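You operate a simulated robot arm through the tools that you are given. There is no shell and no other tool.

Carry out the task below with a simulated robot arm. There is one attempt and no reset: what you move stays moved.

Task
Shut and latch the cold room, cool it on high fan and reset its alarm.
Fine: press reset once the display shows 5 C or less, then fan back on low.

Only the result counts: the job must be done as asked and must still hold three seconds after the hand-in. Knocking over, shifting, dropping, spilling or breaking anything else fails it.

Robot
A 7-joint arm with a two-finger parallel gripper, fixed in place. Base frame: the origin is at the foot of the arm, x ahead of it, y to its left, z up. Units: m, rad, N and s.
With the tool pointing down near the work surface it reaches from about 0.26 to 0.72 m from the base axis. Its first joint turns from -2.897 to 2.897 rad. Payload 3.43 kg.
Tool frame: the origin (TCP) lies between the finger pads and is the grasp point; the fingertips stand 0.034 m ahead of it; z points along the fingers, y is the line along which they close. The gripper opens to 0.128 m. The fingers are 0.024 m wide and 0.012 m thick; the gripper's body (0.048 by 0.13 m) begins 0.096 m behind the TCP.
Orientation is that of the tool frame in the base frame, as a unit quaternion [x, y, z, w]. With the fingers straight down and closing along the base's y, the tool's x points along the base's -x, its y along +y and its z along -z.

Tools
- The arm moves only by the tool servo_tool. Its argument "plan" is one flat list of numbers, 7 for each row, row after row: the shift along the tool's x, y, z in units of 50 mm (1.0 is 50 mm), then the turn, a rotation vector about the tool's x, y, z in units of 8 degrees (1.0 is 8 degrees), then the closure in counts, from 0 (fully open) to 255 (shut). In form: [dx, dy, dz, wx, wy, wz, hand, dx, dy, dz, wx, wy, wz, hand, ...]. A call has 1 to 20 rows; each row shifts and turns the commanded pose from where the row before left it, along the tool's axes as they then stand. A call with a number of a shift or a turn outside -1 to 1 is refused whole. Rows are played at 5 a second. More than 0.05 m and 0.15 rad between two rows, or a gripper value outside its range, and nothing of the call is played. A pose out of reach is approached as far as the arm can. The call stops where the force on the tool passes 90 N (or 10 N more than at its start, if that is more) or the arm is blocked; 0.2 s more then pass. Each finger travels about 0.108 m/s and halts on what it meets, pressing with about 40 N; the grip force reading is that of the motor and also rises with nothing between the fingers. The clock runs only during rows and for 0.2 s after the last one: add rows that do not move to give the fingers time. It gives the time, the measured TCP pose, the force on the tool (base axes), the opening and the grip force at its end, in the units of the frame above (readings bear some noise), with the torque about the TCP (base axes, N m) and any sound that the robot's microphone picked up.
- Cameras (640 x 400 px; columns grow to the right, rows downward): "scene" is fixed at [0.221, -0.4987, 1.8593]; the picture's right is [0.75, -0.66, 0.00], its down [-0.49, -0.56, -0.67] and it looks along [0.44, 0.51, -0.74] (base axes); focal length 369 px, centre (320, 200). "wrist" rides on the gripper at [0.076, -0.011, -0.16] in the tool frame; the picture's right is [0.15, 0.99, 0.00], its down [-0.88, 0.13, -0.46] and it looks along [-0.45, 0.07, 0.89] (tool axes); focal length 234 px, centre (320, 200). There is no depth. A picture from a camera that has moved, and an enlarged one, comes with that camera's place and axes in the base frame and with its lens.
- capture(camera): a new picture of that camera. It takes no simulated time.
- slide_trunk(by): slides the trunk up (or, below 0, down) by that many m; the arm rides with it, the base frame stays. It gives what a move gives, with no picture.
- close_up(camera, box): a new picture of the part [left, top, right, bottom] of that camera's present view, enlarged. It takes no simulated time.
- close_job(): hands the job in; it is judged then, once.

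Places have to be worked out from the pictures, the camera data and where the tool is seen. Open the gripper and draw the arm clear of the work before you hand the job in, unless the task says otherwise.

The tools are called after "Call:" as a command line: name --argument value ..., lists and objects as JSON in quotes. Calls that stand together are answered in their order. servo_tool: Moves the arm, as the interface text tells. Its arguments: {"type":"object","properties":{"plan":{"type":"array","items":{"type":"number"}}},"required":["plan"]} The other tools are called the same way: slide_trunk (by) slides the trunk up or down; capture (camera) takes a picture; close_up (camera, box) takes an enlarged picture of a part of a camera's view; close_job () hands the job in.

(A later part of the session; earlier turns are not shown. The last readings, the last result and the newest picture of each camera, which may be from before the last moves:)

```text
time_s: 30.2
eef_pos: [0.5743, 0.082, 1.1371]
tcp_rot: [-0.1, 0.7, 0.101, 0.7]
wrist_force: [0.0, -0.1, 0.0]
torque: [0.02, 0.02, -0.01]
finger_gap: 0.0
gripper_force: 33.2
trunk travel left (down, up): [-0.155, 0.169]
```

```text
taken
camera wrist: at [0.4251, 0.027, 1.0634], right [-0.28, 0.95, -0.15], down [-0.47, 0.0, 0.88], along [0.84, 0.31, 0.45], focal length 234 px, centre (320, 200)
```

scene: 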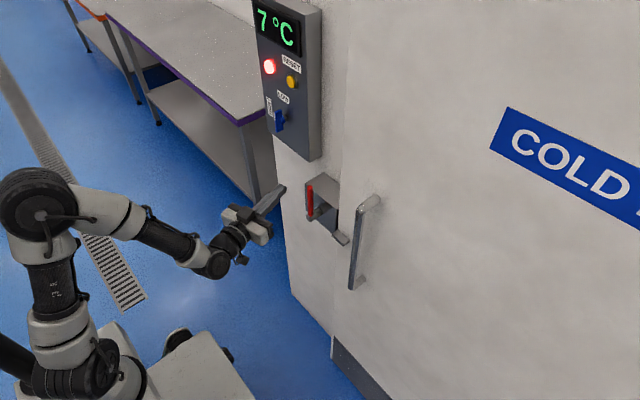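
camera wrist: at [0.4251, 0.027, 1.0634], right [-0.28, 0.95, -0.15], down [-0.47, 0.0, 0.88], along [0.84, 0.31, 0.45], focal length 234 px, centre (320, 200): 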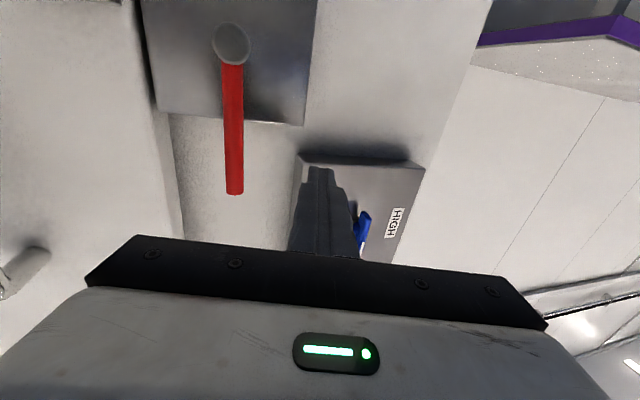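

The stand-off pose is reached, with lever shaft at (y≈0.019, z≈1.05) confirmed. I advance alongside the lever on its +y side, then push it toward -y for the first part of the arc.

Call:
servo_tool --plan '[0, -0.177, 0.531, 0, 0, 0, 255, 0, -0.177, 0.531, 0, 0, 0, 255, 0, -0.416, -0.122, 0, 0, 0, 255, 0, -0.416, -0.122, 0, 0, 0, 255, 0, 0, 0, 0, 0, 0, 255]'

Call:
capture --camera "wrist"

Call:
close_up --camera "scene" --box '[220, 120, 420, 270]'

```text
time_s: 31.4
eef_pos: [0.6296, 0.0363, 1.1388]
tcp_rot: [-0.1, 0.7, 0.102, 0.7]
wrist_force: [0.5, -0.4, 0.6]
torque: [-0.02, -0.02, -0.01]
finger_gap: 0.0
gripper_force: 33.1
trunk travel left (down, up): [-0.155, 0.169]
```

```text
taken
camera wrist: at [0.4814, -0.0188, 1.0633], right [-0.28, 0.95, -0.15], down [-0.47, 0.0, 0.88], along [0.84, 0.31, 0.45], focal length 234 px, centre (320, 200)
```

wrist: 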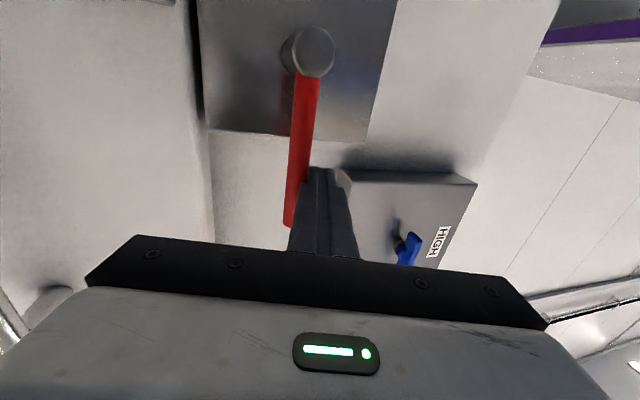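

```text
2.67 times, centred on (320, 195) of scene
camera zoom: at [0.221, -0.4987, 1.8593], right [0.75, -0.66, 0.0], down [-0.49, -0.56, -0.67], along [0.44, 0.51, -0.74], focal length 983 px, centre (320, 213)
```

zoom: 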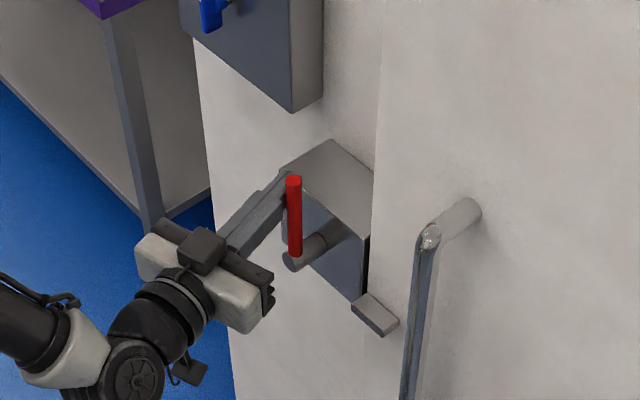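

The fingers are right beside the lever. I push along the first part of the arc and check the force.

Call:
servo_tool --plan '[0, -0.38, -0.112, 0, 0, 0, 255, 0.04, -0.41, -0.121, 0, 0, 0, 255, 0, 0, 0, 0, 0, 0, 255]'

Call:
close_up --camera "scene" --box '[220, 120, 420, 270]'

```text
time_s: 32.2
eef_pos: [0.6308, -0.0041, 1.1362]
tcp_rot: [-0.099, 0.7, 0.101, 0.7]
wrist_force: [-1.0, 1.0, -0.5]
torque: [0.05, 0.02, -0.02]
finger_gap: 0.0
gripper_force: 32.6
trunk travel left (down, up): [-0.155, 0.169]
```

```text
2.67 times, centred on (320, 195) of scene
camera zoom: at [0.221, -0.4987, 1.8593], right [0.75, -0.66, 0.0], down [-0.49, -0.56, -0.67], along [0.44, 0.51, -0.74], focal length 983 px, centre (320, 213)
```

zoom: 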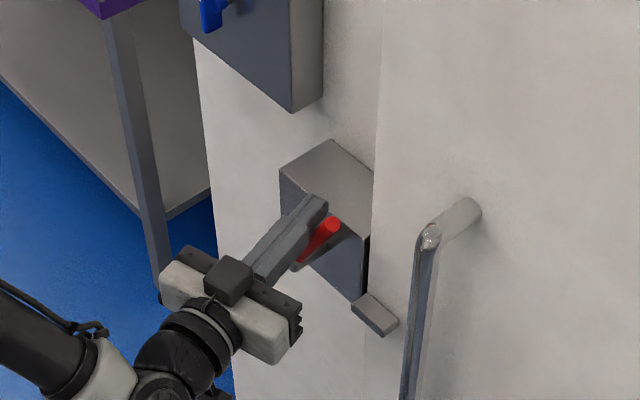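

The lever turns easily toward the door. I continue to ~60°.

Call:
servo_tool --plan '[0.15, -0.407, -0.12, 0, 0, 0, 255, 0.28, -0.368, -0.108, 0, 0, 0, 255, 0, 0, 0, 0, 0, 0, 255]'

Call:
close_up --camera "scene" --box '[220, 120, 420, 270]'

Call:
capture --camera "wrist"

```text
time_s: 33.0
eef_pos: [0.6304, -0.0465, 1.1127]
tcp_rot: [-0.1, 0.7, 0.099, 0.7]
wrist_force: [0.7, -0.3, 0.5]
torque: [0.0, 0.01, 0.0]
finger_gap: 0.0
gripper_force: 33.4
trunk travel left (down, up): [-0.155, 0.169]
```

```text
2.67 times, centred on (320, 195) of scene
camera zoom: at [0.221, -0.4987, 1.8593], right [0.75, -0.66, 0.0], down [-0.49, -0.56, -0.67], along [0.44, 0.51, -0.74], focal length 983 px, centre (320, 213)
```

zoom: 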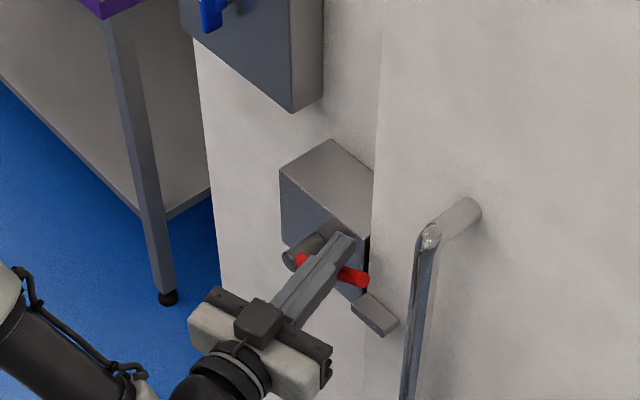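

```text
taken
camera wrist: at [0.4799, -0.1013, 1.0388], right [-0.28, 0.95, -0.15], down [-0.47, 0.0, 0.88], along [0.84, 0.31, 0.45], focal length 234 px, centre (320, 200)
```

wrist: 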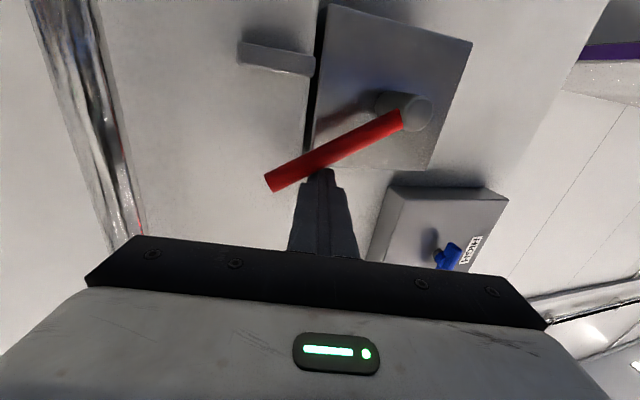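

The lever is past 60° with almost no force. I continue toward horizontal.

Call:
servo_tool --plan '[0.354, -0.267, -0.078, 0, 0, 0, 255, 0.48, -0.173, -0.051, 0, 0, 0, 255, 0, 0, 0, 0, 0, 0, 255]'

Call:
close_up --camera "scene" --box '[220, 120, 420, 270]'

Call:
capture --camera "wrist"

```text
time_s: 33.8
eef_pos: [0.6299, -0.0687, 1.0722]
tcp_rot: [-0.099, 0.7, 0.1, 0.7]
wrist_force: [-0.2, -0.2, -0.7]
torque: [-0.01, 0.01, -0.01]
finger_gap: 0.0004
gripper_force: 34.0
trunk travel left (down, up): [-0.155, 0.169]
```

```text
2.67 times, centred on (320, 195) of scene
camera zoom: at [0.221, -0.4987, 1.8593], right [0.75, -0.66, 0.0], down [-0.49, -0.56, -0.67], along [0.44, 0.51, -0.74], focal length 983 px, centre (320, 213)
```

zoom: 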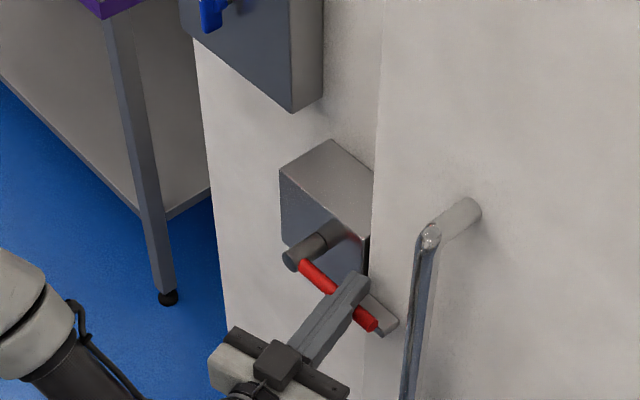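

```text
taken
camera wrist: at [0.4812, -0.1236, 0.9968], right [-0.28, 0.95, -0.15], down [-0.47, 0.0, 0.88], along [0.84, 0.31, 0.45], focal length 234 px, centre (320, 200)
```

wrist: 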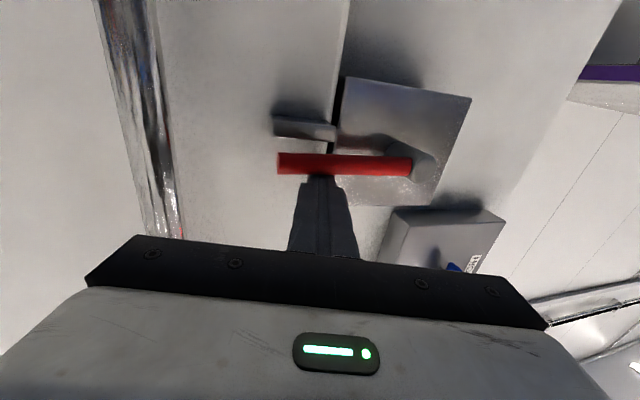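

The lever is now about horizontal over the tongue. I press down gently a bit more to find its end stop.

Call:
servo_tool --plan '[0.12, 0, 0, 0, 0, 0, 255, 0, 0, 0, 0, 0, 0, 255]'

Call:
servo_tool --plan '[0.12, 0, 0, 0, 0, 0, 255, 0, 0, 0, 0, 0, 0, 255]'

Call:
capture --camera "wrist"

Call:
close_up --camera "scene" --box '[280, 160, 400, 250]'

```text
time_s: 34.4
eef_pos: [0.6313, -0.0687, 1.0703]
tcp_rot: [-0.101, 0.697, 0.101, 0.703]
wrist_force: [1.5, -1.6, 17.4]
torque: [0.03, -0.17, 0.22]
finger_gap: 0.0
gripper_force: 32.9
trunk travel left (down, up): [-0.155, 0.169]
```

```text
time_s: 35.0
eef_pos: [0.6313, -0.0678, 1.0681]
tcp_rot: [-0.1, 0.692, 0.1, 0.708]
wrist_force: [1.9, -3.4, 44.3]
torque: [0.14, -0.45, -0.36]
finger_gap: 0.0
gripper_force: 33.5
trunk travel left (down, up): [-0.155, 0.169]
```

```text
taken
camera wrist: at [0.4825, -0.1236, 0.9899], right [-0.28, 0.95, -0.15], down [-0.49, -0.01, 0.87], along [0.83, 0.31, 0.47], focal length 234 px, centre (320, 200)
```

wrist: 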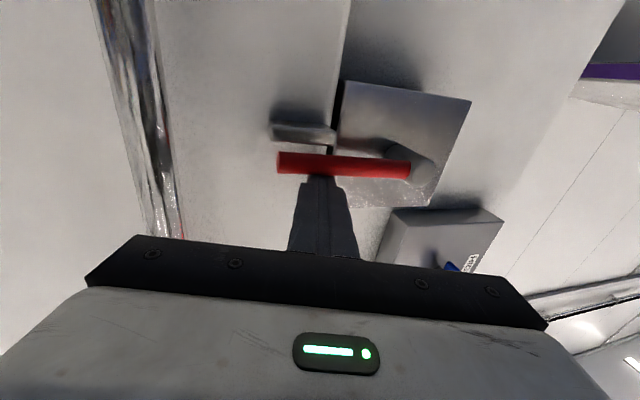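

```text
4.44 times, centred on (340, 205) of scene
camera zoom: at [0.221, -0.4987, 1.8593], right [0.75, -0.66, 0.0], down [-0.49, -0.56, -0.67], along [0.44, 0.51, -0.74], focal length 1639 px, centre (231, 178)
```

zoom: 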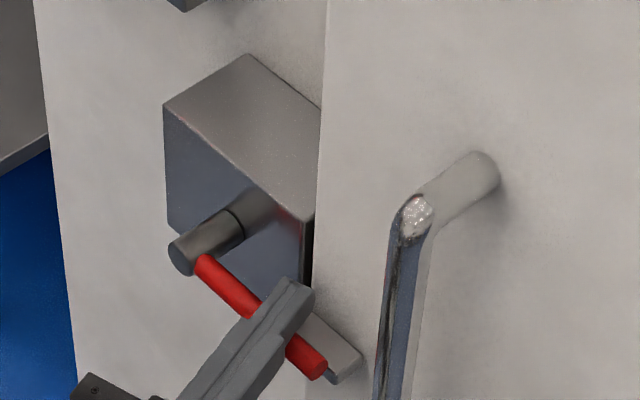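

The lever is firmly at its end stop (44 N with ~2 mm motion), horizontal across the tongue. I relieve the press, lift off and retreat.

Call:
servo_tool --plan '[-0.24, 0, 0, 0, 0, 0, 255, -0.3, 0, 0, 0, 0, 0, 255, -0.2, 0, -0.6, 0, 0, 0, 255, 0, 0, -0.8, 0, 0, 0, 255, 0, 0, 0, 0, 0, 0, 255]'

Call:
capture --camera "wrist"

Call:
close_up --camera "scene" --box '[240, 0, 400, 250]'

```text
time_s: 36.2
eef_pos: [0.5623, -0.0901, 1.0973]
tcp_rot: [-0.1, 0.7, 0.101, 0.7]
wrist_force: [-0.2, 0.1, -0.4]
torque: [-0.02, -0.02, 0.02]
finger_gap: 0.0
gripper_force: 33.1
trunk travel left (down, up): [-0.155, 0.169]
```

```text
taken
camera wrist: at [0.4131, -0.145, 1.0212], right [-0.28, 0.95, -0.14], down [-0.47, 0.0, 0.88], along [0.84, 0.31, 0.45], focal length 234 px, centre (320, 200)
```

wrist: 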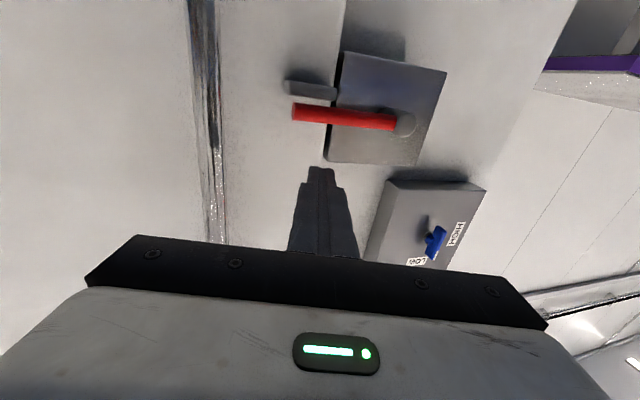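

```text
1.60 times, centred on (320, 125) of scene
camera zoom: at [0.221, -0.4987, 1.8593], right [0.75, -0.66, 0.0], down [-0.49, -0.56, -0.67], along [0.44, 0.51, -0.74], focal length 590 px, centre (320, 320)
```

zoom: 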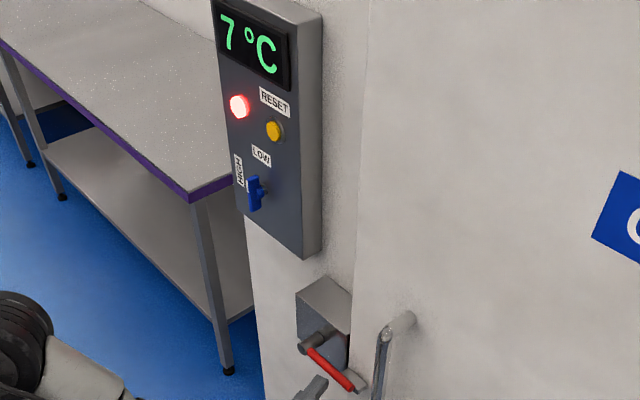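

The latch lever stays horizontal; the door is latched. The display reads 7 °C. I now move up toward the knob with more left yaw (~28°), staying off the panel.

Call:
servo_tool --plan '[0, 0, 0, -0.75, 0, 0, 255, 0, 0, 0, -0.75, 0, 0, 255, -0.643, 0.558, 0.37, 0, 0, 0, 255, -0.643, 0.558, 0.37, 0, 0, 0, 255, -0.643, 0.558, 0.37, 0, 0, 0, 255, -0.643, 0.558, 0.37, 0, 0, 0, 255, -0.643, 0.558, 0.37, 0, 0, 0, 255, -0.643, 0.558, 0.37, 0, 0, 0, 255, 0, 0, 0, 0, 0, 0, 255]'

Call:
capture --camera "wrist"

Call:
capture --camera "scene"

```text
time_s: 38.2
eef_pos: [0.5829, 0.1131, 1.2898]
tcp_rot: [-0.172, 0.685, 0.174, 0.686]
wrist_force: [-0.6, 0.0, 0.8]
torque: [-0.04, 0.0, -0.02]
finger_gap: 0.0
gripper_force: 32.9
trunk travel left (down, up): [-0.155, 0.169]
```

```text
taken
camera wrist: at [0.4475, 0.0278, 1.2145], right [-0.47, 0.87, -0.15], down [-0.46, -0.1, 0.88], along [0.75, 0.48, 0.45], focal length 234 px, centre (320, 200)
```

wrist: 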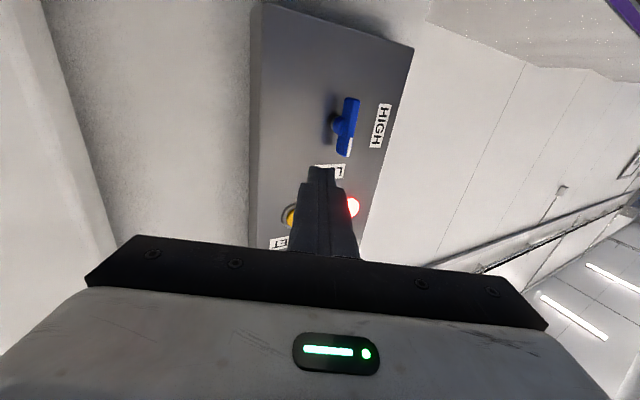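

```text
taken
```

scene: 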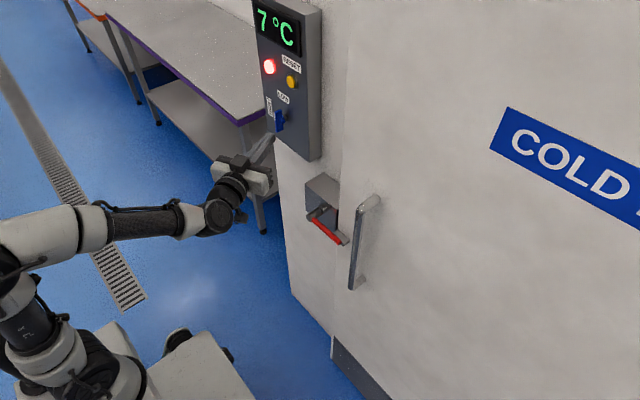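

I enlarge the knob in both views to fix its position.

Call:
close_up --camera "wrist" --box '[280, 70, 420, 200]'

Call:
close_up --camera "scene" --box '[240, 70, 340, 170]'

```text
3.08 times, centred on (350, 135) of wrist
camera zoom: at [0.4475, 0.0278, 1.2145], right [-0.47, 0.87, -0.15], down [-0.46, -0.1, 0.88], along [0.75, 0.48, 0.45], focal length 720 px, centre (228, 400)
```

zoom: 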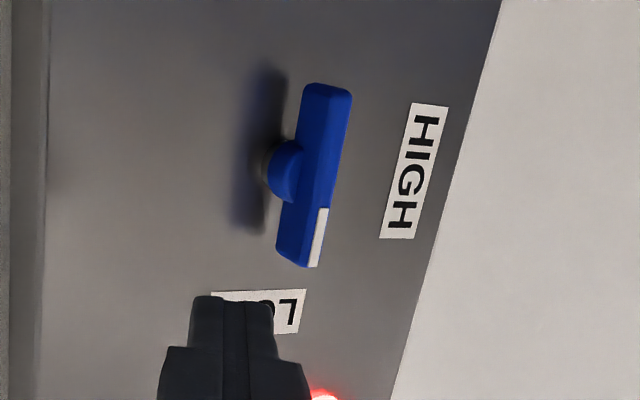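

```text
4.00 times, centred on (290, 120) of scene
camera zoom: at [0.221, -0.4987, 1.8593], right [0.75, -0.66, 0.0], down [-0.49, -0.56, -0.67], along [0.44, 0.51, -0.74], focal length 1475 px, centre (440, 520)
```

zoom: 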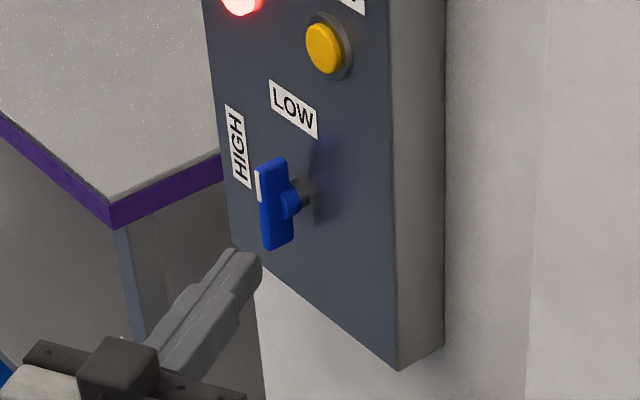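

The knob bar is centred near (0.69, 0.205, 1.26), ~68 mm long, vertical, with panel face at x≈0.71. To be able to face it squarely I lower the trunk further (so the forearm rises to the target), then lift the tool back and straighten the yaw.

Call:
slide_trunk --by -0.15

Call:
servo_tool --plan '[-0.75, 0, 0, 0, 0, 0, 255, -0.75, 0, 0, 0, 0, 0, 255, -0.75, 0, 0, 0, 0, 0, 255, -0.75, 0, 0, 0, 0, 0, 255, 0, 0, 0, 1, 0, 0, 255, 0, 0, 0, 1, 0, 0, 255, 0, 0, 0, 0, 0, 0, 255]'

Call:
capture --camera "scene"

```text
time_s: 40.0
eef_pos: [0.581, 0.1139, 1.1391]
tcp_rot: [-0.172, 0.685, 0.174, 0.686]
wrist_force: [0.0, -0.6, 0.2]
torque: [0.0, -0.03, 0.0]
finger_gap: 0.0001
gripper_force: 33.0
trunk travel left (down, up): [-0.005, 0.319]
```

```text
time_s: 41.8
eef_pos: [0.6115, 0.1025, 1.2427]
tcp_rot: [-0.064, 0.731, 0.083, 0.674]
wrist_force: [-0.1, 0.2, 0.0]
torque: [-0.02, 0.01, 0.03]
finger_gap: 0.0001
gripper_force: 32.3
trunk travel left (down, up): [-0.005, 0.319]
stopped in row 7: the arm was blocked; the commanded pose is now the measured one
```

```text
taken
```

scene: 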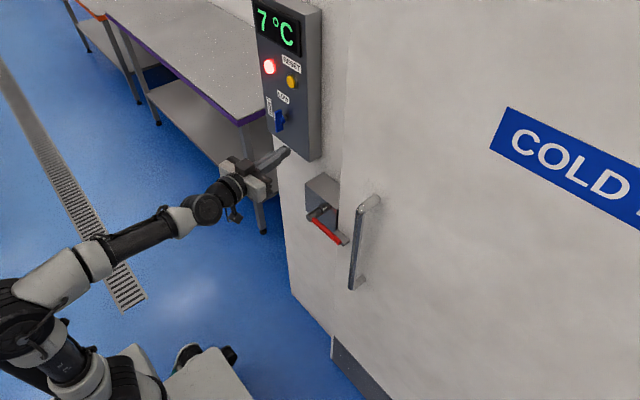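

The arm got blocked near a wrist-straight posture, leaving the tool 4–5° nose-down at (0.61, 0.10, 1.243). I try leveling and raising in small steps.

Call:
servo_tool --plan '[0, 0, 0, 0, -0.3, -0.12, 255, 0, 0, 0, 0, -0.25, -0.12, 255, -0.3, 0, 0, 0, 0, 0, 255, -0.3, 0, 0, 0, 0, 0, 255, 0, 0, 0, 0, 0, 0, 255]'

```text
time_s: 43.0
eef_pos: [0.6181, 0.0996, 1.2584]
tcp_rot: [-0.068, 0.712, 0.079, 0.694]
wrist_force: [-0.3, -0.6, -0.4]
torque: [0.01, 0.0, 0.02]
finger_gap: 0.0
gripper_force: 33.1
trunk travel left (down, up): [-0.005, 0.319]
```

Call:
servo_tool --plan '[0, 0, 0, 0, 0, 0, 255, 0, 0, 0, 0, 0, 0, 255, 0, 0, 0, 0, 0, 0, 255]'

Call:
capture --camera "scene"

Call:
capture --camera "wrist"

```text
time_s: 43.8
eef_pos: [0.6171, 0.0991, 1.2603]
tcp_rot: [-0.069, 0.712, 0.079, 0.695]
wrist_force: [-0.3, -0.7, -0.7]
torque: [-0.01, -0.03, -0.03]
finger_gap: 0.0001
gripper_force: 32.6
trunk travel left (down, up): [-0.005, 0.319]
```

```text
taken
```

scene: 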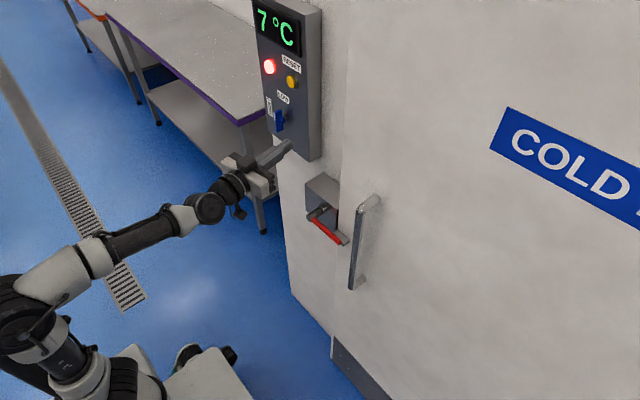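

```text
taken
camera wrist: at [0.4621, 0.0564, 1.1881], right [-0.21, 0.97, -0.13], down [-0.45, 0.02, 0.89], along [0.87, 0.24, 0.43], focal length 234 px, centre (320, 200)
```

wrist: 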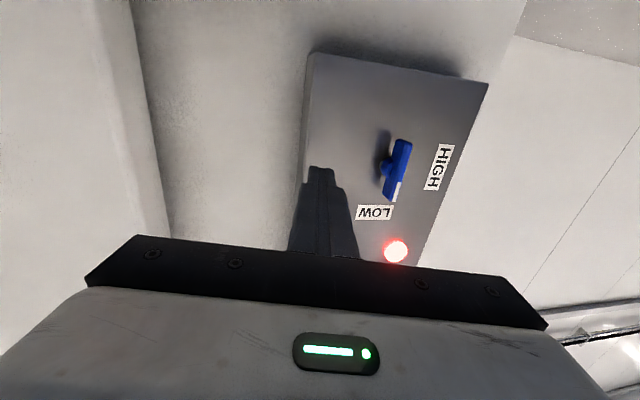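

The pose is stable. I test moving left (+y) with slight raise toward the knob, staying off the panel.

Call:
servo_tool --plan '[-0.2, 0.5, -0.3, 0, 0, 0, 255, -0.2, 0.5, -0.3, 0, 0, 0, 255, 0, 0, 0, 0, 0, 0, 255]'

```text
time_s: 44.4
eef_pos: [0.6198, 0.1089, 1.2209]
tcp_rot: [-0.03, 0.75, 0.114, 0.651]
wrist_force: [1.5, -0.6, -0.7]
torque: [0.03, -0.01, 0.0]
finger_gap: 0.0
gripper_force: 33.2
trunk travel left (down, up): [-0.005, 0.319]
stopped in row 3: the arm was blocked; the commanded pose is now the measured one
```

The straight-wrist region makes the arm stick, so I go back: yaw left to ~28° and pull back slightly, to recover the earlier well-behaved posture.

Call:
servo_tool --plan '[0, 0, -0.2, -0.69, -0.25, -0.36, 255, 0, 0, -0.2, -0.69, -0.25, -0.36, 255, 0, 0, -0.2, -0.69, -0.25, -0.36, 255, 0, 0, 0, 0, 0, 0, 255]'

Call:
capture --camera "scene"

```text
time_s: 45.4
eef_pos: [0.589, 0.1009, 1.2248]
tcp_rot: [-0.174, 0.685, 0.172, 0.686]
wrist_force: [-0.4, 0.3, -0.4]
torque: [-0.02, 0.01, -0.05]
finger_gap: 0.0
gripper_force: 32.9
trunk travel left (down, up): [-0.005, 0.319]
```

```text
taken
```

scene: 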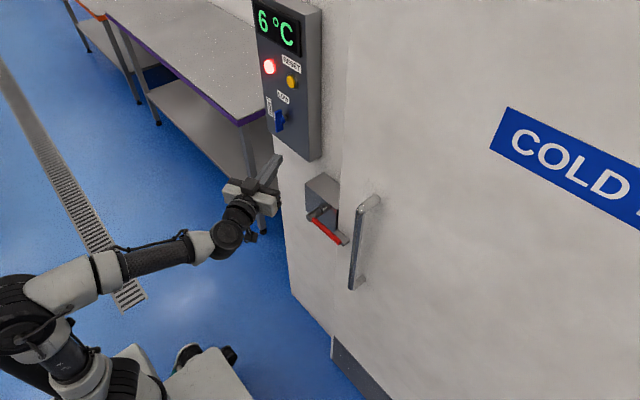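

The recovered posture is good: level, yaw ~28°, at (0.589, 0.101, 1.225). Display now shows 6 °C. I move up to a stand-off on the right side of the knob's upper end.

Call:
servo_tool --plan '[-0.5, 0.013, 0.242, 0, 0, 0, 255, -0.5, 0.013, 0.242, 0, 0, 0, 255, -0.5, 0.013, 0.242, 0, 0, 0, 255, 0, 0, 0, 0, 0, 0, 255]'

Call:
capture --camera "wrist"

Call:
close_up --camera "scene" --box '[220, 60, 340, 180]'

```text
time_s: 46.4
eef_pos: [0.6235, 0.1199, 1.2995]
tcp_rot: [-0.174, 0.686, 0.171, 0.686]
wrist_force: [0.5, -0.6, 0.0]
torque: [0.02, -0.01, 0.02]
finger_gap: 0.0
gripper_force: 33.3
trunk travel left (down, up): [-0.005, 0.319]
```

```text
taken
camera wrist: at [0.488, 0.0335, 1.2237], right [-0.47, 0.87, -0.15], down [-0.46, -0.1, 0.88], along [0.75, 0.48, 0.45], focal length 234 px, centre (320, 200)
```

wrist: 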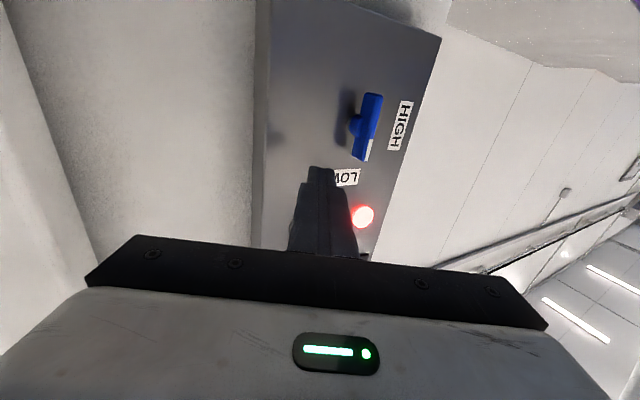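

```text
3.33 times, centred on (280, 120) of scene
camera zoom: at [0.221, -0.4987, 1.8593], right [0.75, -0.66, 0.0], down [-0.49, -0.56, -0.67], along [0.44, 0.51, -0.74], focal length 1229 px, centre (453, 467)
```

zoom: 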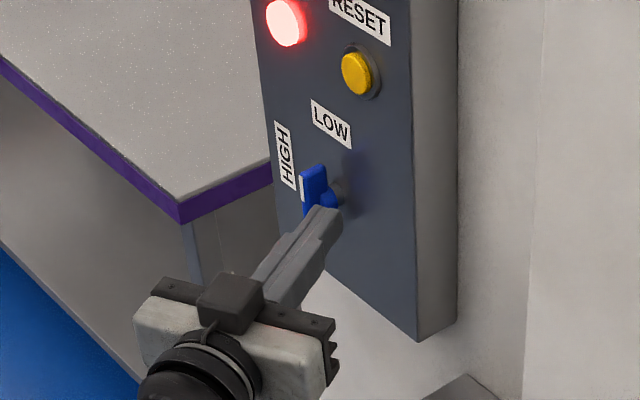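

Call:
close_up --camera "wrist" --box '[300, 80, 430, 200]'

```text
3.33 times, centred on (365, 140) of wrist
camera zoom: at [0.488, 0.0335, 1.2237], right [-0.47, 0.87, -0.15], down [-0.46, -0.1, 0.88], along [0.75, 0.48, 0.45], focal length 781 px, centre (170, 400)
```

zoom: 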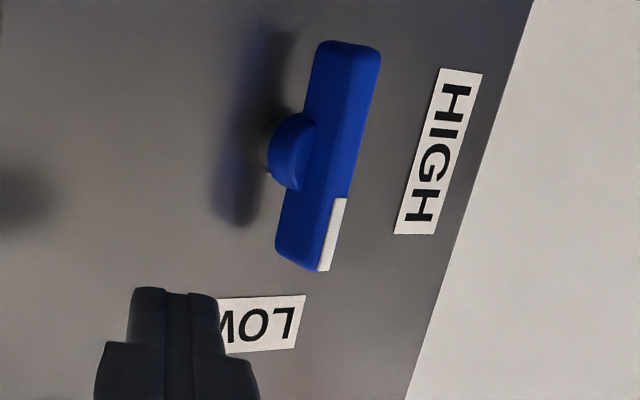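

I advance along the tool axis so the fingertips come in on the knob's right side near its upper end (tip ~6 mm short of the panel).

Call:
servo_tool --plan '[0.09, 0.085, 0.377, 0, 0, 0, 255, 0.09, 0.085, 0.377, 0, 0, 0, 255, 0.09, 0.085, 0.377, 0, 0, 0, 255, 0, 0, 0, 0, 0, 0, 255]'

Call:
capture --camera "wrist"

Call:
close_up --camera "scene" --box '[240, 60, 340, 160]'

```text
time_s: 47.4
eef_pos: [0.6644, 0.158, 1.2873]
tcp_rot: [-0.174, 0.686, 0.172, 0.686]
wrist_force: [0.5, 0.0, 0.0]
torque: [0.03, 0.02, -0.01]
finger_gap: 0.0
gripper_force: 32.9
trunk travel left (down, up): [-0.005, 0.319]
```

```text
taken
camera wrist: at [0.5312, 0.0714, 1.2115], right [-0.47, 0.87, -0.15], down [-0.46, -0.1, 0.88], along [0.75, 0.48, 0.45], focal length 234 px, centre (320, 200)
```

wrist: 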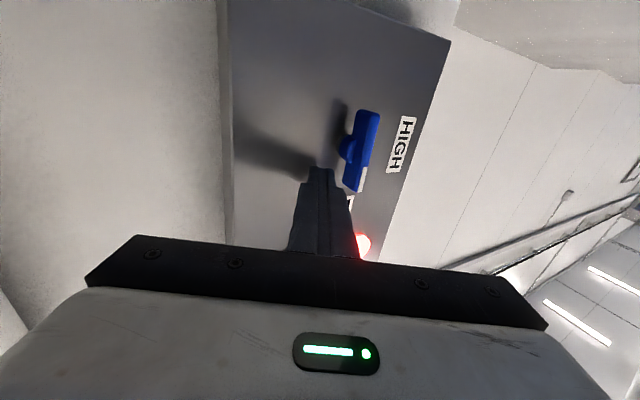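

```text
4.00 times, centred on (290, 110) of scene
camera zoom: at [0.221, -0.4987, 1.8593], right [0.75, -0.66, 0.0], down [-0.49, -0.56, -0.67], along [0.44, 0.51, -0.74], focal length 1475 px, centre (440, 560)
```

zoom: 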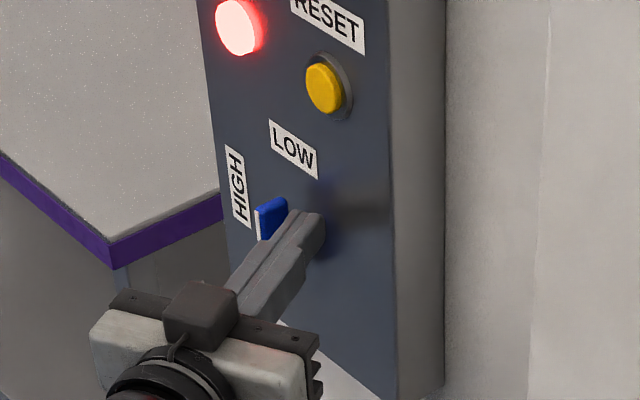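

The fingers are just right of the knob's upper end, nothing touched yet. I begin pushing it left along its arc.

Call:
servo_tool --plan '[-0.174, 0.165, 0.17, 0, 0, 0, 255, -0.032, 0.153, 0.082, 0, 0, 0, 255, 0.028, 0.155, 0.083, 0, 0, 0, 255, 0, 0, 0, 0, 0, 0, 255]'

Call:
capture --camera "wrist"

Call:
close_up --camera "scene" --box '[240, 60, 340, 160]'

```text
time_s: 48.4
eef_pos: [0.6706, 0.1845, 1.294]
tcp_rot: [-0.173, 0.686, 0.172, 0.686]
wrist_force: [7.7, -2.7, 2.0]
torque: [0.02, -0.15, -0.27]
finger_gap: 0.0
gripper_force: 32.9
trunk travel left (down, up): [-0.005, 0.319]
```

```text
taken
camera wrist: at [0.5351, 0.0998, 1.2189], right [-0.47, 0.87, -0.15], down [-0.46, -0.1, 0.88], along [0.75, 0.48, 0.45], focal length 234 px, centre (320, 200)
```

wrist: 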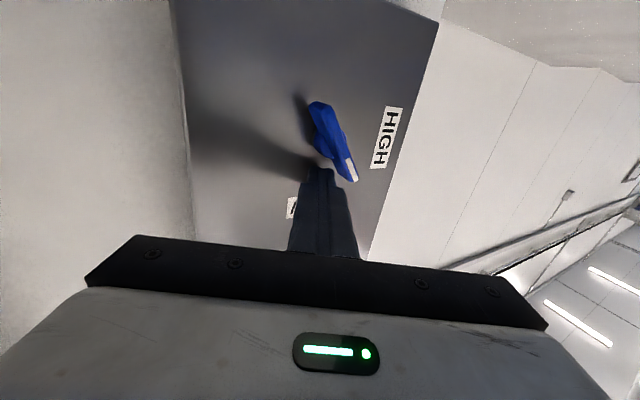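

```text
4.00 times, centred on (290, 110) of scene
camera zoom: at [0.221, -0.4987, 1.8593], right [0.75, -0.66, 0.0], down [-0.49, -0.56, -0.67], along [0.44, 0.51, -0.74], focal length 1475 px, centre (440, 560)
```

zoom: 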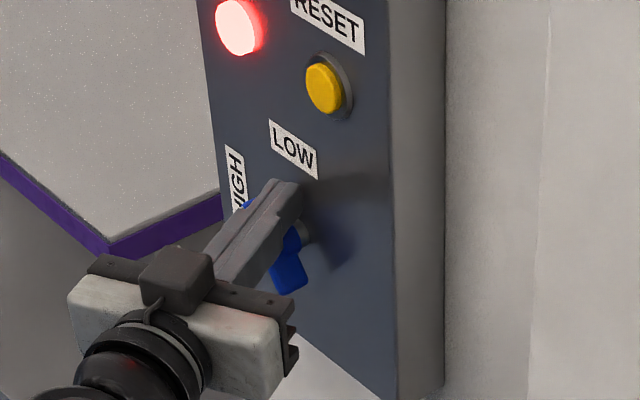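

The knob is turning toward HIGH as intended. I continue along the arc.

Call:
servo_tool --plan '[0.088, 0.137, 0.06, 0, 0, 0, 255, 0.098, 0.081, 0.03, 0, 0, 0, 255, 0.118, 0.055, 0.02, 0, 0, 0, 255, 0, 0, 0, 0, 0, 0, 255]'

Call:
capture --camera "wrist"

Call:
close_up --camera "scene" --box '[240, 60, 340, 160]'

```text
time_s: 49.4
eef_pos: [0.6665, 0.1996, 1.2837]
tcp_rot: [-0.173, 0.684, 0.172, 0.688]
wrist_force: [12.6, -3.1, 18.0]
torque: [-0.09, -0.46, -0.05]
finger_gap: 0.0002
gripper_force: 33.1
trunk travel left (down, up): [-0.005, 0.319]
```

```text
taken
camera wrist: at [0.5325, 0.1142, 1.2064], right [-0.47, 0.87, -0.15], down [-0.47, -0.1, 0.88], along [0.75, 0.48, 0.45], focal length 234 px, centre (320, 200)
```

wrist: 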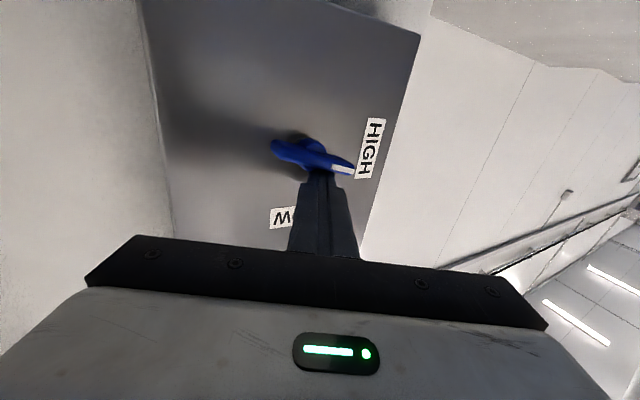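

```text
4.00 times, centred on (290, 110) of scene
camera zoom: at [0.221, -0.4987, 1.8593], right [0.75, -0.66, 0.0], down [-0.49, -0.56, -0.67], along [0.44, 0.51, -0.74], focal length 1475 px, centre (440, 560)
```

zoom: 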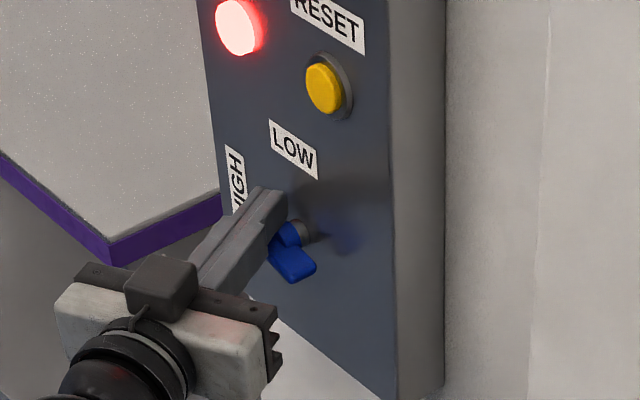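

The knob is nearly horizontal. I push slightly further down to bring it fully to HIGH.

Call:
servo_tool --plan '[0.09, 0.02, 0.01, 0, 0, 0, 255, 0.08, 0, 0, 0, 0, 0, 255, 0, 0, 0, 0, 0, 0, 255]'

Call:
capture --camera "wrist"

Call:
close_up --camera "wrist" --box '[240, 90, 420, 230]'

```text
time_s: 50.2
eef_pos: [0.6659, 0.2008, 1.2815]
tcp_rot: [-0.173, 0.679, 0.172, 0.692]
wrist_force: [29.7, -5.3, 48.4]
torque: [-0.17, -1.19, 0.0]
finger_gap: 0.0001
gripper_force: 33.2
trunk travel left (down, up): [-0.005, 0.319]
```

```text
taken
camera wrist: at [0.5328, 0.1147, 1.2038], right [-0.46, 0.87, -0.15], down [-0.48, -0.1, 0.87], along [0.74, 0.48, 0.47], focal length 234 px, centre (320, 200)
```

wrist: 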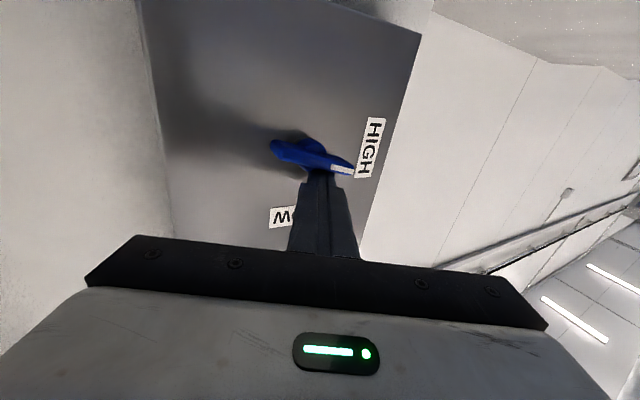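

```text
2.86 times, centred on (330, 160) of wrist
camera zoom: at [0.5328, 0.1147, 1.2038], right [-0.46, 0.87, -0.15], down [-0.48, -0.1, 0.87], along [0.74, 0.48, 0.47], focal length 669 px, centre (291, 314)
```

zoom: 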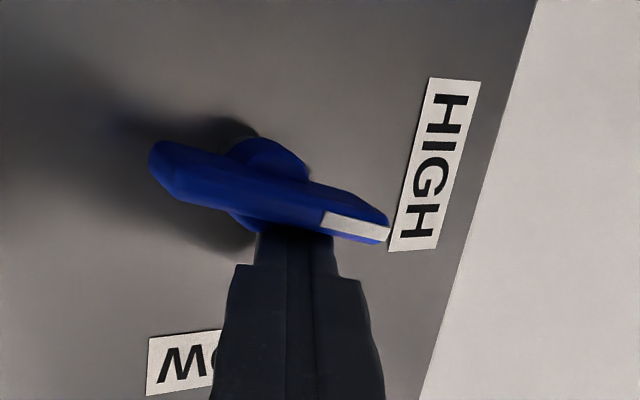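

Force rose to 48 N but the knob stands at about 74°, and the finger seems to be bearing on the hub. I lift slightly, shift further out toward the pointer end, and press again.

Call:
servo_tool --plan '[-0.17, 0, 0, 0, 0, 0, 255, -0.14, 0, 0, 0, 0, 0, 255, 0, 0.29, 0.155, 0, 0, 0, 255, 0.12, 0, 0, 0, 0, 0, 255, 0, 0, 0, 0, 0, 0, 255]'

Call:
close_up --camera "wrist" --box '[240, 90, 420, 230]'

```text
time_s: 51.4
eef_pos: [0.6679, 0.2196, 1.2806]
tcp_rot: [-0.174, 0.686, 0.172, 0.685]
wrist_force: [-0.3, -0.4, -0.2]
torque: [-0.01, 0.01, 0.01]
finger_gap: 0.0
gripper_force: 33.2
trunk travel left (down, up): [-0.005, 0.319]
```

```text
2.86 times, centred on (330, 160) of wrist
camera zoom: at [0.5331, 0.1332, 1.2044], right [-0.47, 0.87, -0.15], down [-0.46, -0.1, 0.88], along [0.75, 0.48, 0.45], focal length 669 px, centre (291, 314)
```

zoom: 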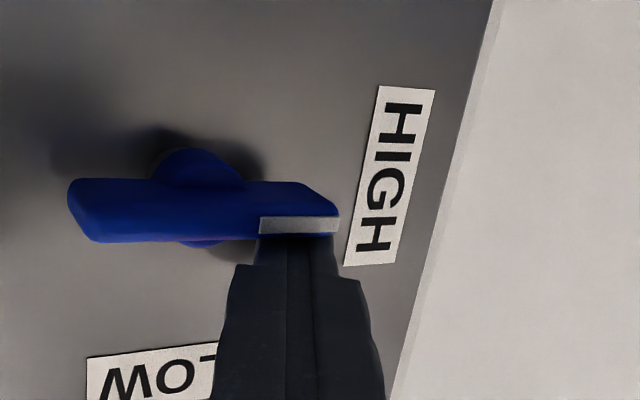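

Now the knob swung to nearly horizontal with little force. I press a few more millimetres to seat it at its stop.

Call:
servo_tool --plan '[0.06, 0, 0, 0, 0, 0, 255, 0, 0, 0, 0, 0, 0, 255]'

Call:
servo_tool --plan '[0.06, 0, 0, 0, 0, 0, 255, 0, 0, 0, 0, 0, 0, 255]'

Call:
close_up --camera "wrist" --box '[240, 90, 420, 230]'

Call:
close_up --camera "scene" --box '[240, 0, 340, 160]'

```text
time_s: 52.0
eef_pos: [0.6679, 0.2194, 1.2768]
tcp_rot: [-0.173, 0.685, 0.171, 0.686]
wrist_force: [0.3, 1.2, 1.2]
torque: [0.03, -0.04, -0.01]
finger_gap: 0.0001
gripper_force: 32.5
trunk travel left (down, up): [-0.005, 0.319]
```

```text
time_s: 52.6
eef_pos: [0.6675, 0.2188, 1.2776]
tcp_rot: [-0.173, 0.684, 0.172, 0.687]
wrist_force: [4.2, 2.3, 12.0]
torque: [0.05, -0.11, 0.01]
finger_gap: 0.0
gripper_force: 33.3
trunk travel left (down, up): [-0.005, 0.319]
```

```text
2.86 times, centred on (330, 160) of wrist
camera zoom: at [0.5323, 0.1326, 1.201], right [-0.47, 0.87, -0.15], down [-0.47, -0.1, 0.88], along [0.75, 0.48, 0.45], focal length 669 px, centre (291, 314)
```

zoom: 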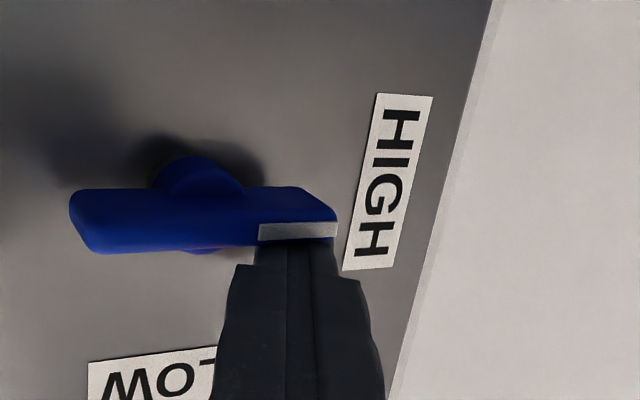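

```text
2.50 times, centred on (290, 80) of scene
camera zoom: at [0.221, -0.4987, 1.8593], right [0.75, -0.66, 0.0], down [-0.49, -0.56, -0.67], along [0.44, 0.51, -0.74], focal length 922 px, centre (395, 500)
```

zoom: 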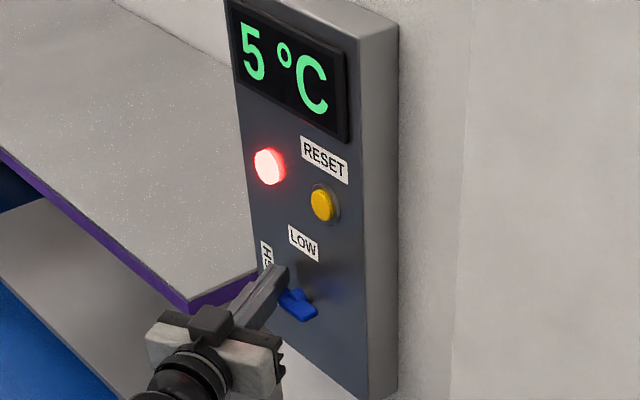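

The knob is at HIGH against its stop (12 N, no motion) and the display reads 5 °C. I back off and move up toward the reset button.

Call:
servo_tool --plan '[-0.22, 0, 0, 0, 0, 0, 255, 0, 0, -0.7, 0, 0, 0, 255, 0, 0, -0.7, 0, 0, 0, 255, -0.8, -0.4, 0, 0, 0, 0, 255, -0.8, -0.4, 0, 0, 0, 0, 255, 0, 0, 0, 0, 0, 0, 255]'

Call:
capture --camera "wrist"

Call:
close_up --camera "scene" --box '[240, 0, 340, 160]'

```text
time_s: 54.0
eef_pos: [0.6247, 0.1498, 1.3648]
tcp_rot: [-0.173, 0.686, 0.172, 0.686]
wrist_force: [0.5, 0.0, -0.2]
torque: [-0.01, 0.02, -0.01]
finger_gap: 0.0
gripper_force: 33.0
trunk travel left (down, up): [-0.005, 0.319]
```

```text
taken
camera wrist: at [0.4903, 0.0632, 1.2889], right [-0.47, 0.87, -0.15], down [-0.46, -0.1, 0.88], along [0.75, 0.48, 0.45], focal length 234 px, centre (320, 200)
```

wrist: 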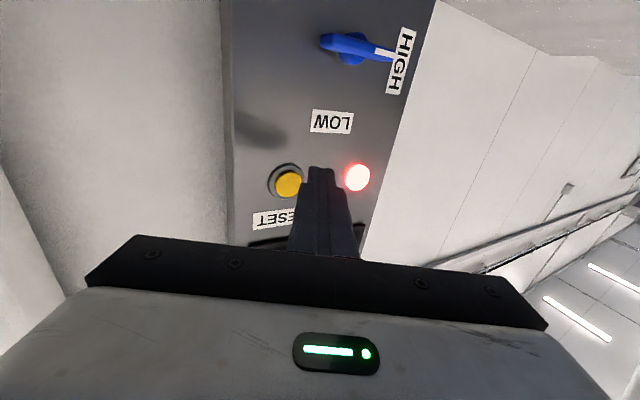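

```text
2.50 times, centred on (290, 80) of scene
camera zoom: at [0.221, -0.4987, 1.8593], right [0.75, -0.66, 0.0], down [-0.49, -0.56, -0.67], along [0.44, 0.51, -0.74], focal length 922 px, centre (395, 500)
```

zoom: 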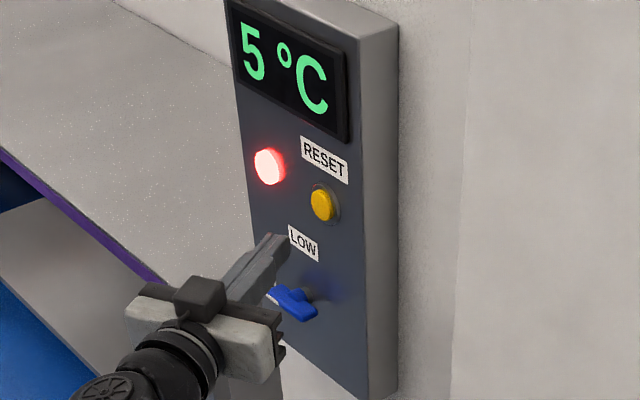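

The reset cap is at about (0.70, 0.156, 1.392). I line up the fingertip in front of it without touching and check the display.

Call:
servo_tool --plan '[-0.54, -0.177, 0.36, 0, 0, 0, 255, 0, 0, 0, 0, 0, 0, 255, 0, 0, 0, 0, 0, 0, 255]'

Call:
capture --camera "wrist"

Call:
close_up --camera "scene" --box '[240, 0, 340, 120]'

```text
time_s: 54.8
eef_pos: [0.6458, 0.149, 1.3913]
tcp_rot: [-0.174, 0.686, 0.172, 0.686]
wrist_force: [0.3, 0.3, -0.2]
torque: [0.02, 0.01, 0.04]
finger_gap: 0.0001
gripper_force: 32.9
trunk travel left (down, up): [-0.005, 0.319]
```

```text
taken
camera wrist: at [0.5109, 0.0646, 1.3163], right [-0.47, 0.87, -0.15], down [-0.46, -0.1, 0.88], along [0.75, 0.48, 0.45], focal length 234 px, centre (320, 200)
```

wrist: 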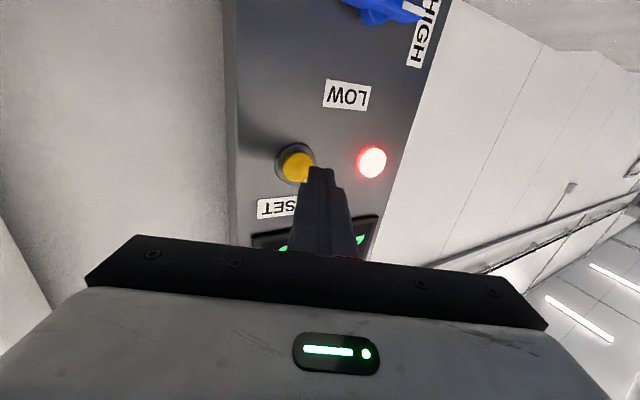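

```text
3.33 times, centred on (290, 60) of scene
camera zoom: at [0.221, -0.4987, 1.8593], right [0.75, -0.66, 0.0], down [-0.49, -0.56, -0.67], along [0.44, 0.51, -0.74], focal length 1229 px, centre (420, 667)
```

zoom: 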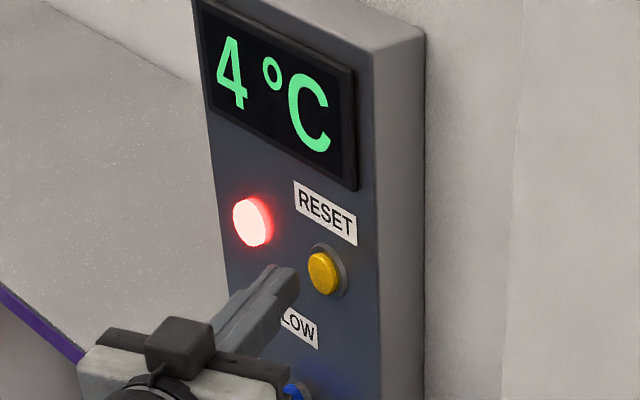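

Display shows 4 °C. The foremost fingertip corner is aligned with the cap (y≈0.154, z≈1.391); I press straight in along x.

Call:
servo_tool --plan '[0, -0.17, 0.317, 0, 0, 0, 255, 0, -0.038, 0.07, 0, 0, 0, 255, 0, 0, 0, 0, 0, 0, 255]'

Call:
close_up --camera "scene" --box '[240, 0, 340, 120]'

Call:
close_up --camera "wrist" --box '[240, 110, 420, 250]'

```text
time_s: 55.6
eef_pos: [0.6664, 0.1515, 1.3913]
tcp_rot: [-0.174, 0.686, 0.172, 0.685]
wrist_force: [-8.8, -2.1, -4.9]
torque: [-0.01, 0.22, -0.03]
finger_gap: 0.0001
gripper_force: 33.2
trunk travel left (down, up): [-0.005, 0.319]
heard: click
```

```text
3.33 times, centred on (290, 60) of scene
camera zoom: at [0.221, -0.4987, 1.8593], right [0.75, -0.66, 0.0], down [-0.49, -0.56, -0.67], along [0.44, 0.51, -0.74], focal length 1229 px, centre (420, 667)
```

zoom: 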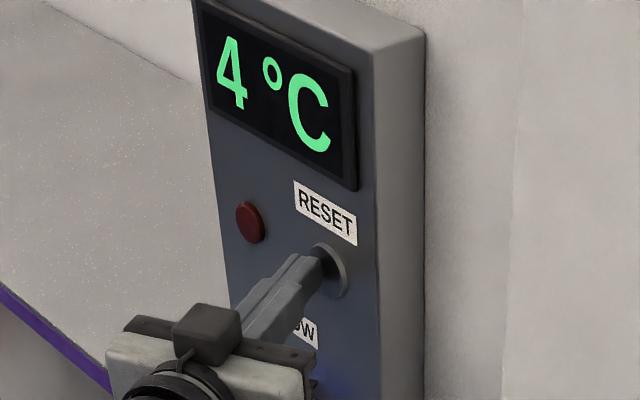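

```text
2.86 times, centred on (330, 180) of wrist
camera zoom: at [0.5319, 0.0652, 1.3169], right [-0.47, 0.87, -0.15], down [-0.46, -0.1, 0.88], along [0.75, 0.48, 0.45], focal length 669 px, centre (291, 257)
```

zoom: 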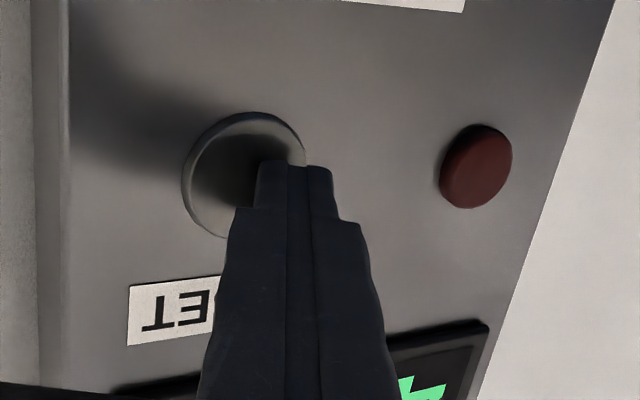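

A click was heard and the red alarm lamp went out at 4 °C. I withdraw from the button along -x.

Call:
servo_tool --plan '[0, 0.038, -0.07, 0, 0, 0, 255, 0, 0.17, -0.317, 0, 0, 0, 255, 0, 0.28, -0.53, 0, 0, 0, 255, 0, 0, 0, 0, 0, 0, 255]'

Call:
close_up --camera "scene" --box '[240, 0, 340, 160]'

Call:
capture --camera "wrist"

```text
time_s: 56.6
eef_pos: [0.6145, 0.1531, 1.3926]
tcp_rot: [-0.173, 0.686, 0.171, 0.686]
wrist_force: [0.1, -0.1, 0.6]
torque: [0.0, -0.02, 0.01]
finger_gap: 0.0001
gripper_force: 32.6
trunk travel left (down, up): [-0.005, 0.319]
```

```text
2.50 times, centred on (290, 80) of scene
camera zoom: at [0.221, -0.4987, 1.8593], right [0.75, -0.66, 0.0], down [-0.49, -0.56, -0.67], along [0.44, 0.51, -0.74], focal length 922 px, centre (395, 500)
```

zoom: 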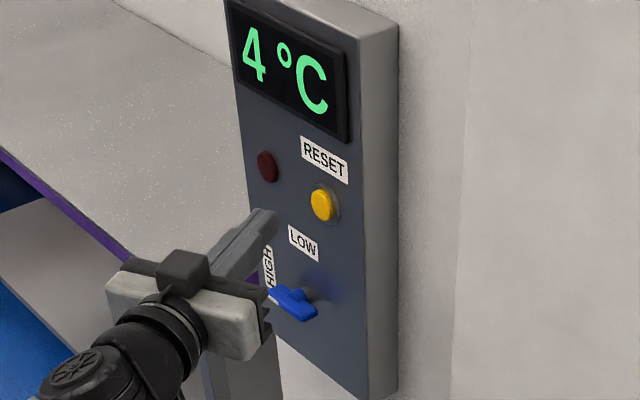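

```text
taken
camera wrist: at [0.481, 0.0662, 1.3168], right [-0.47, 0.87, -0.15], down [-0.46, -0.1, 0.88], along [0.75, 0.48, 0.45], focal length 234 px, centre (320, 200)
```

wrist: 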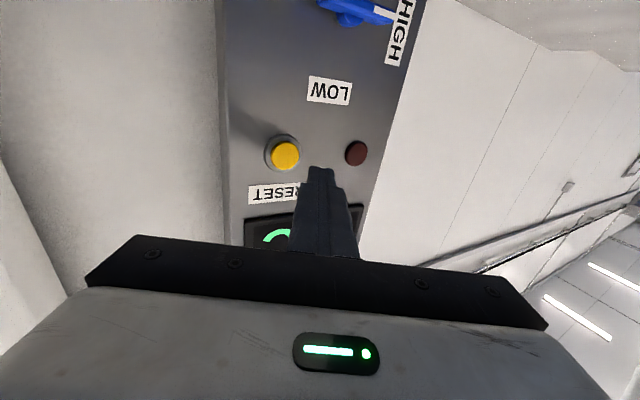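

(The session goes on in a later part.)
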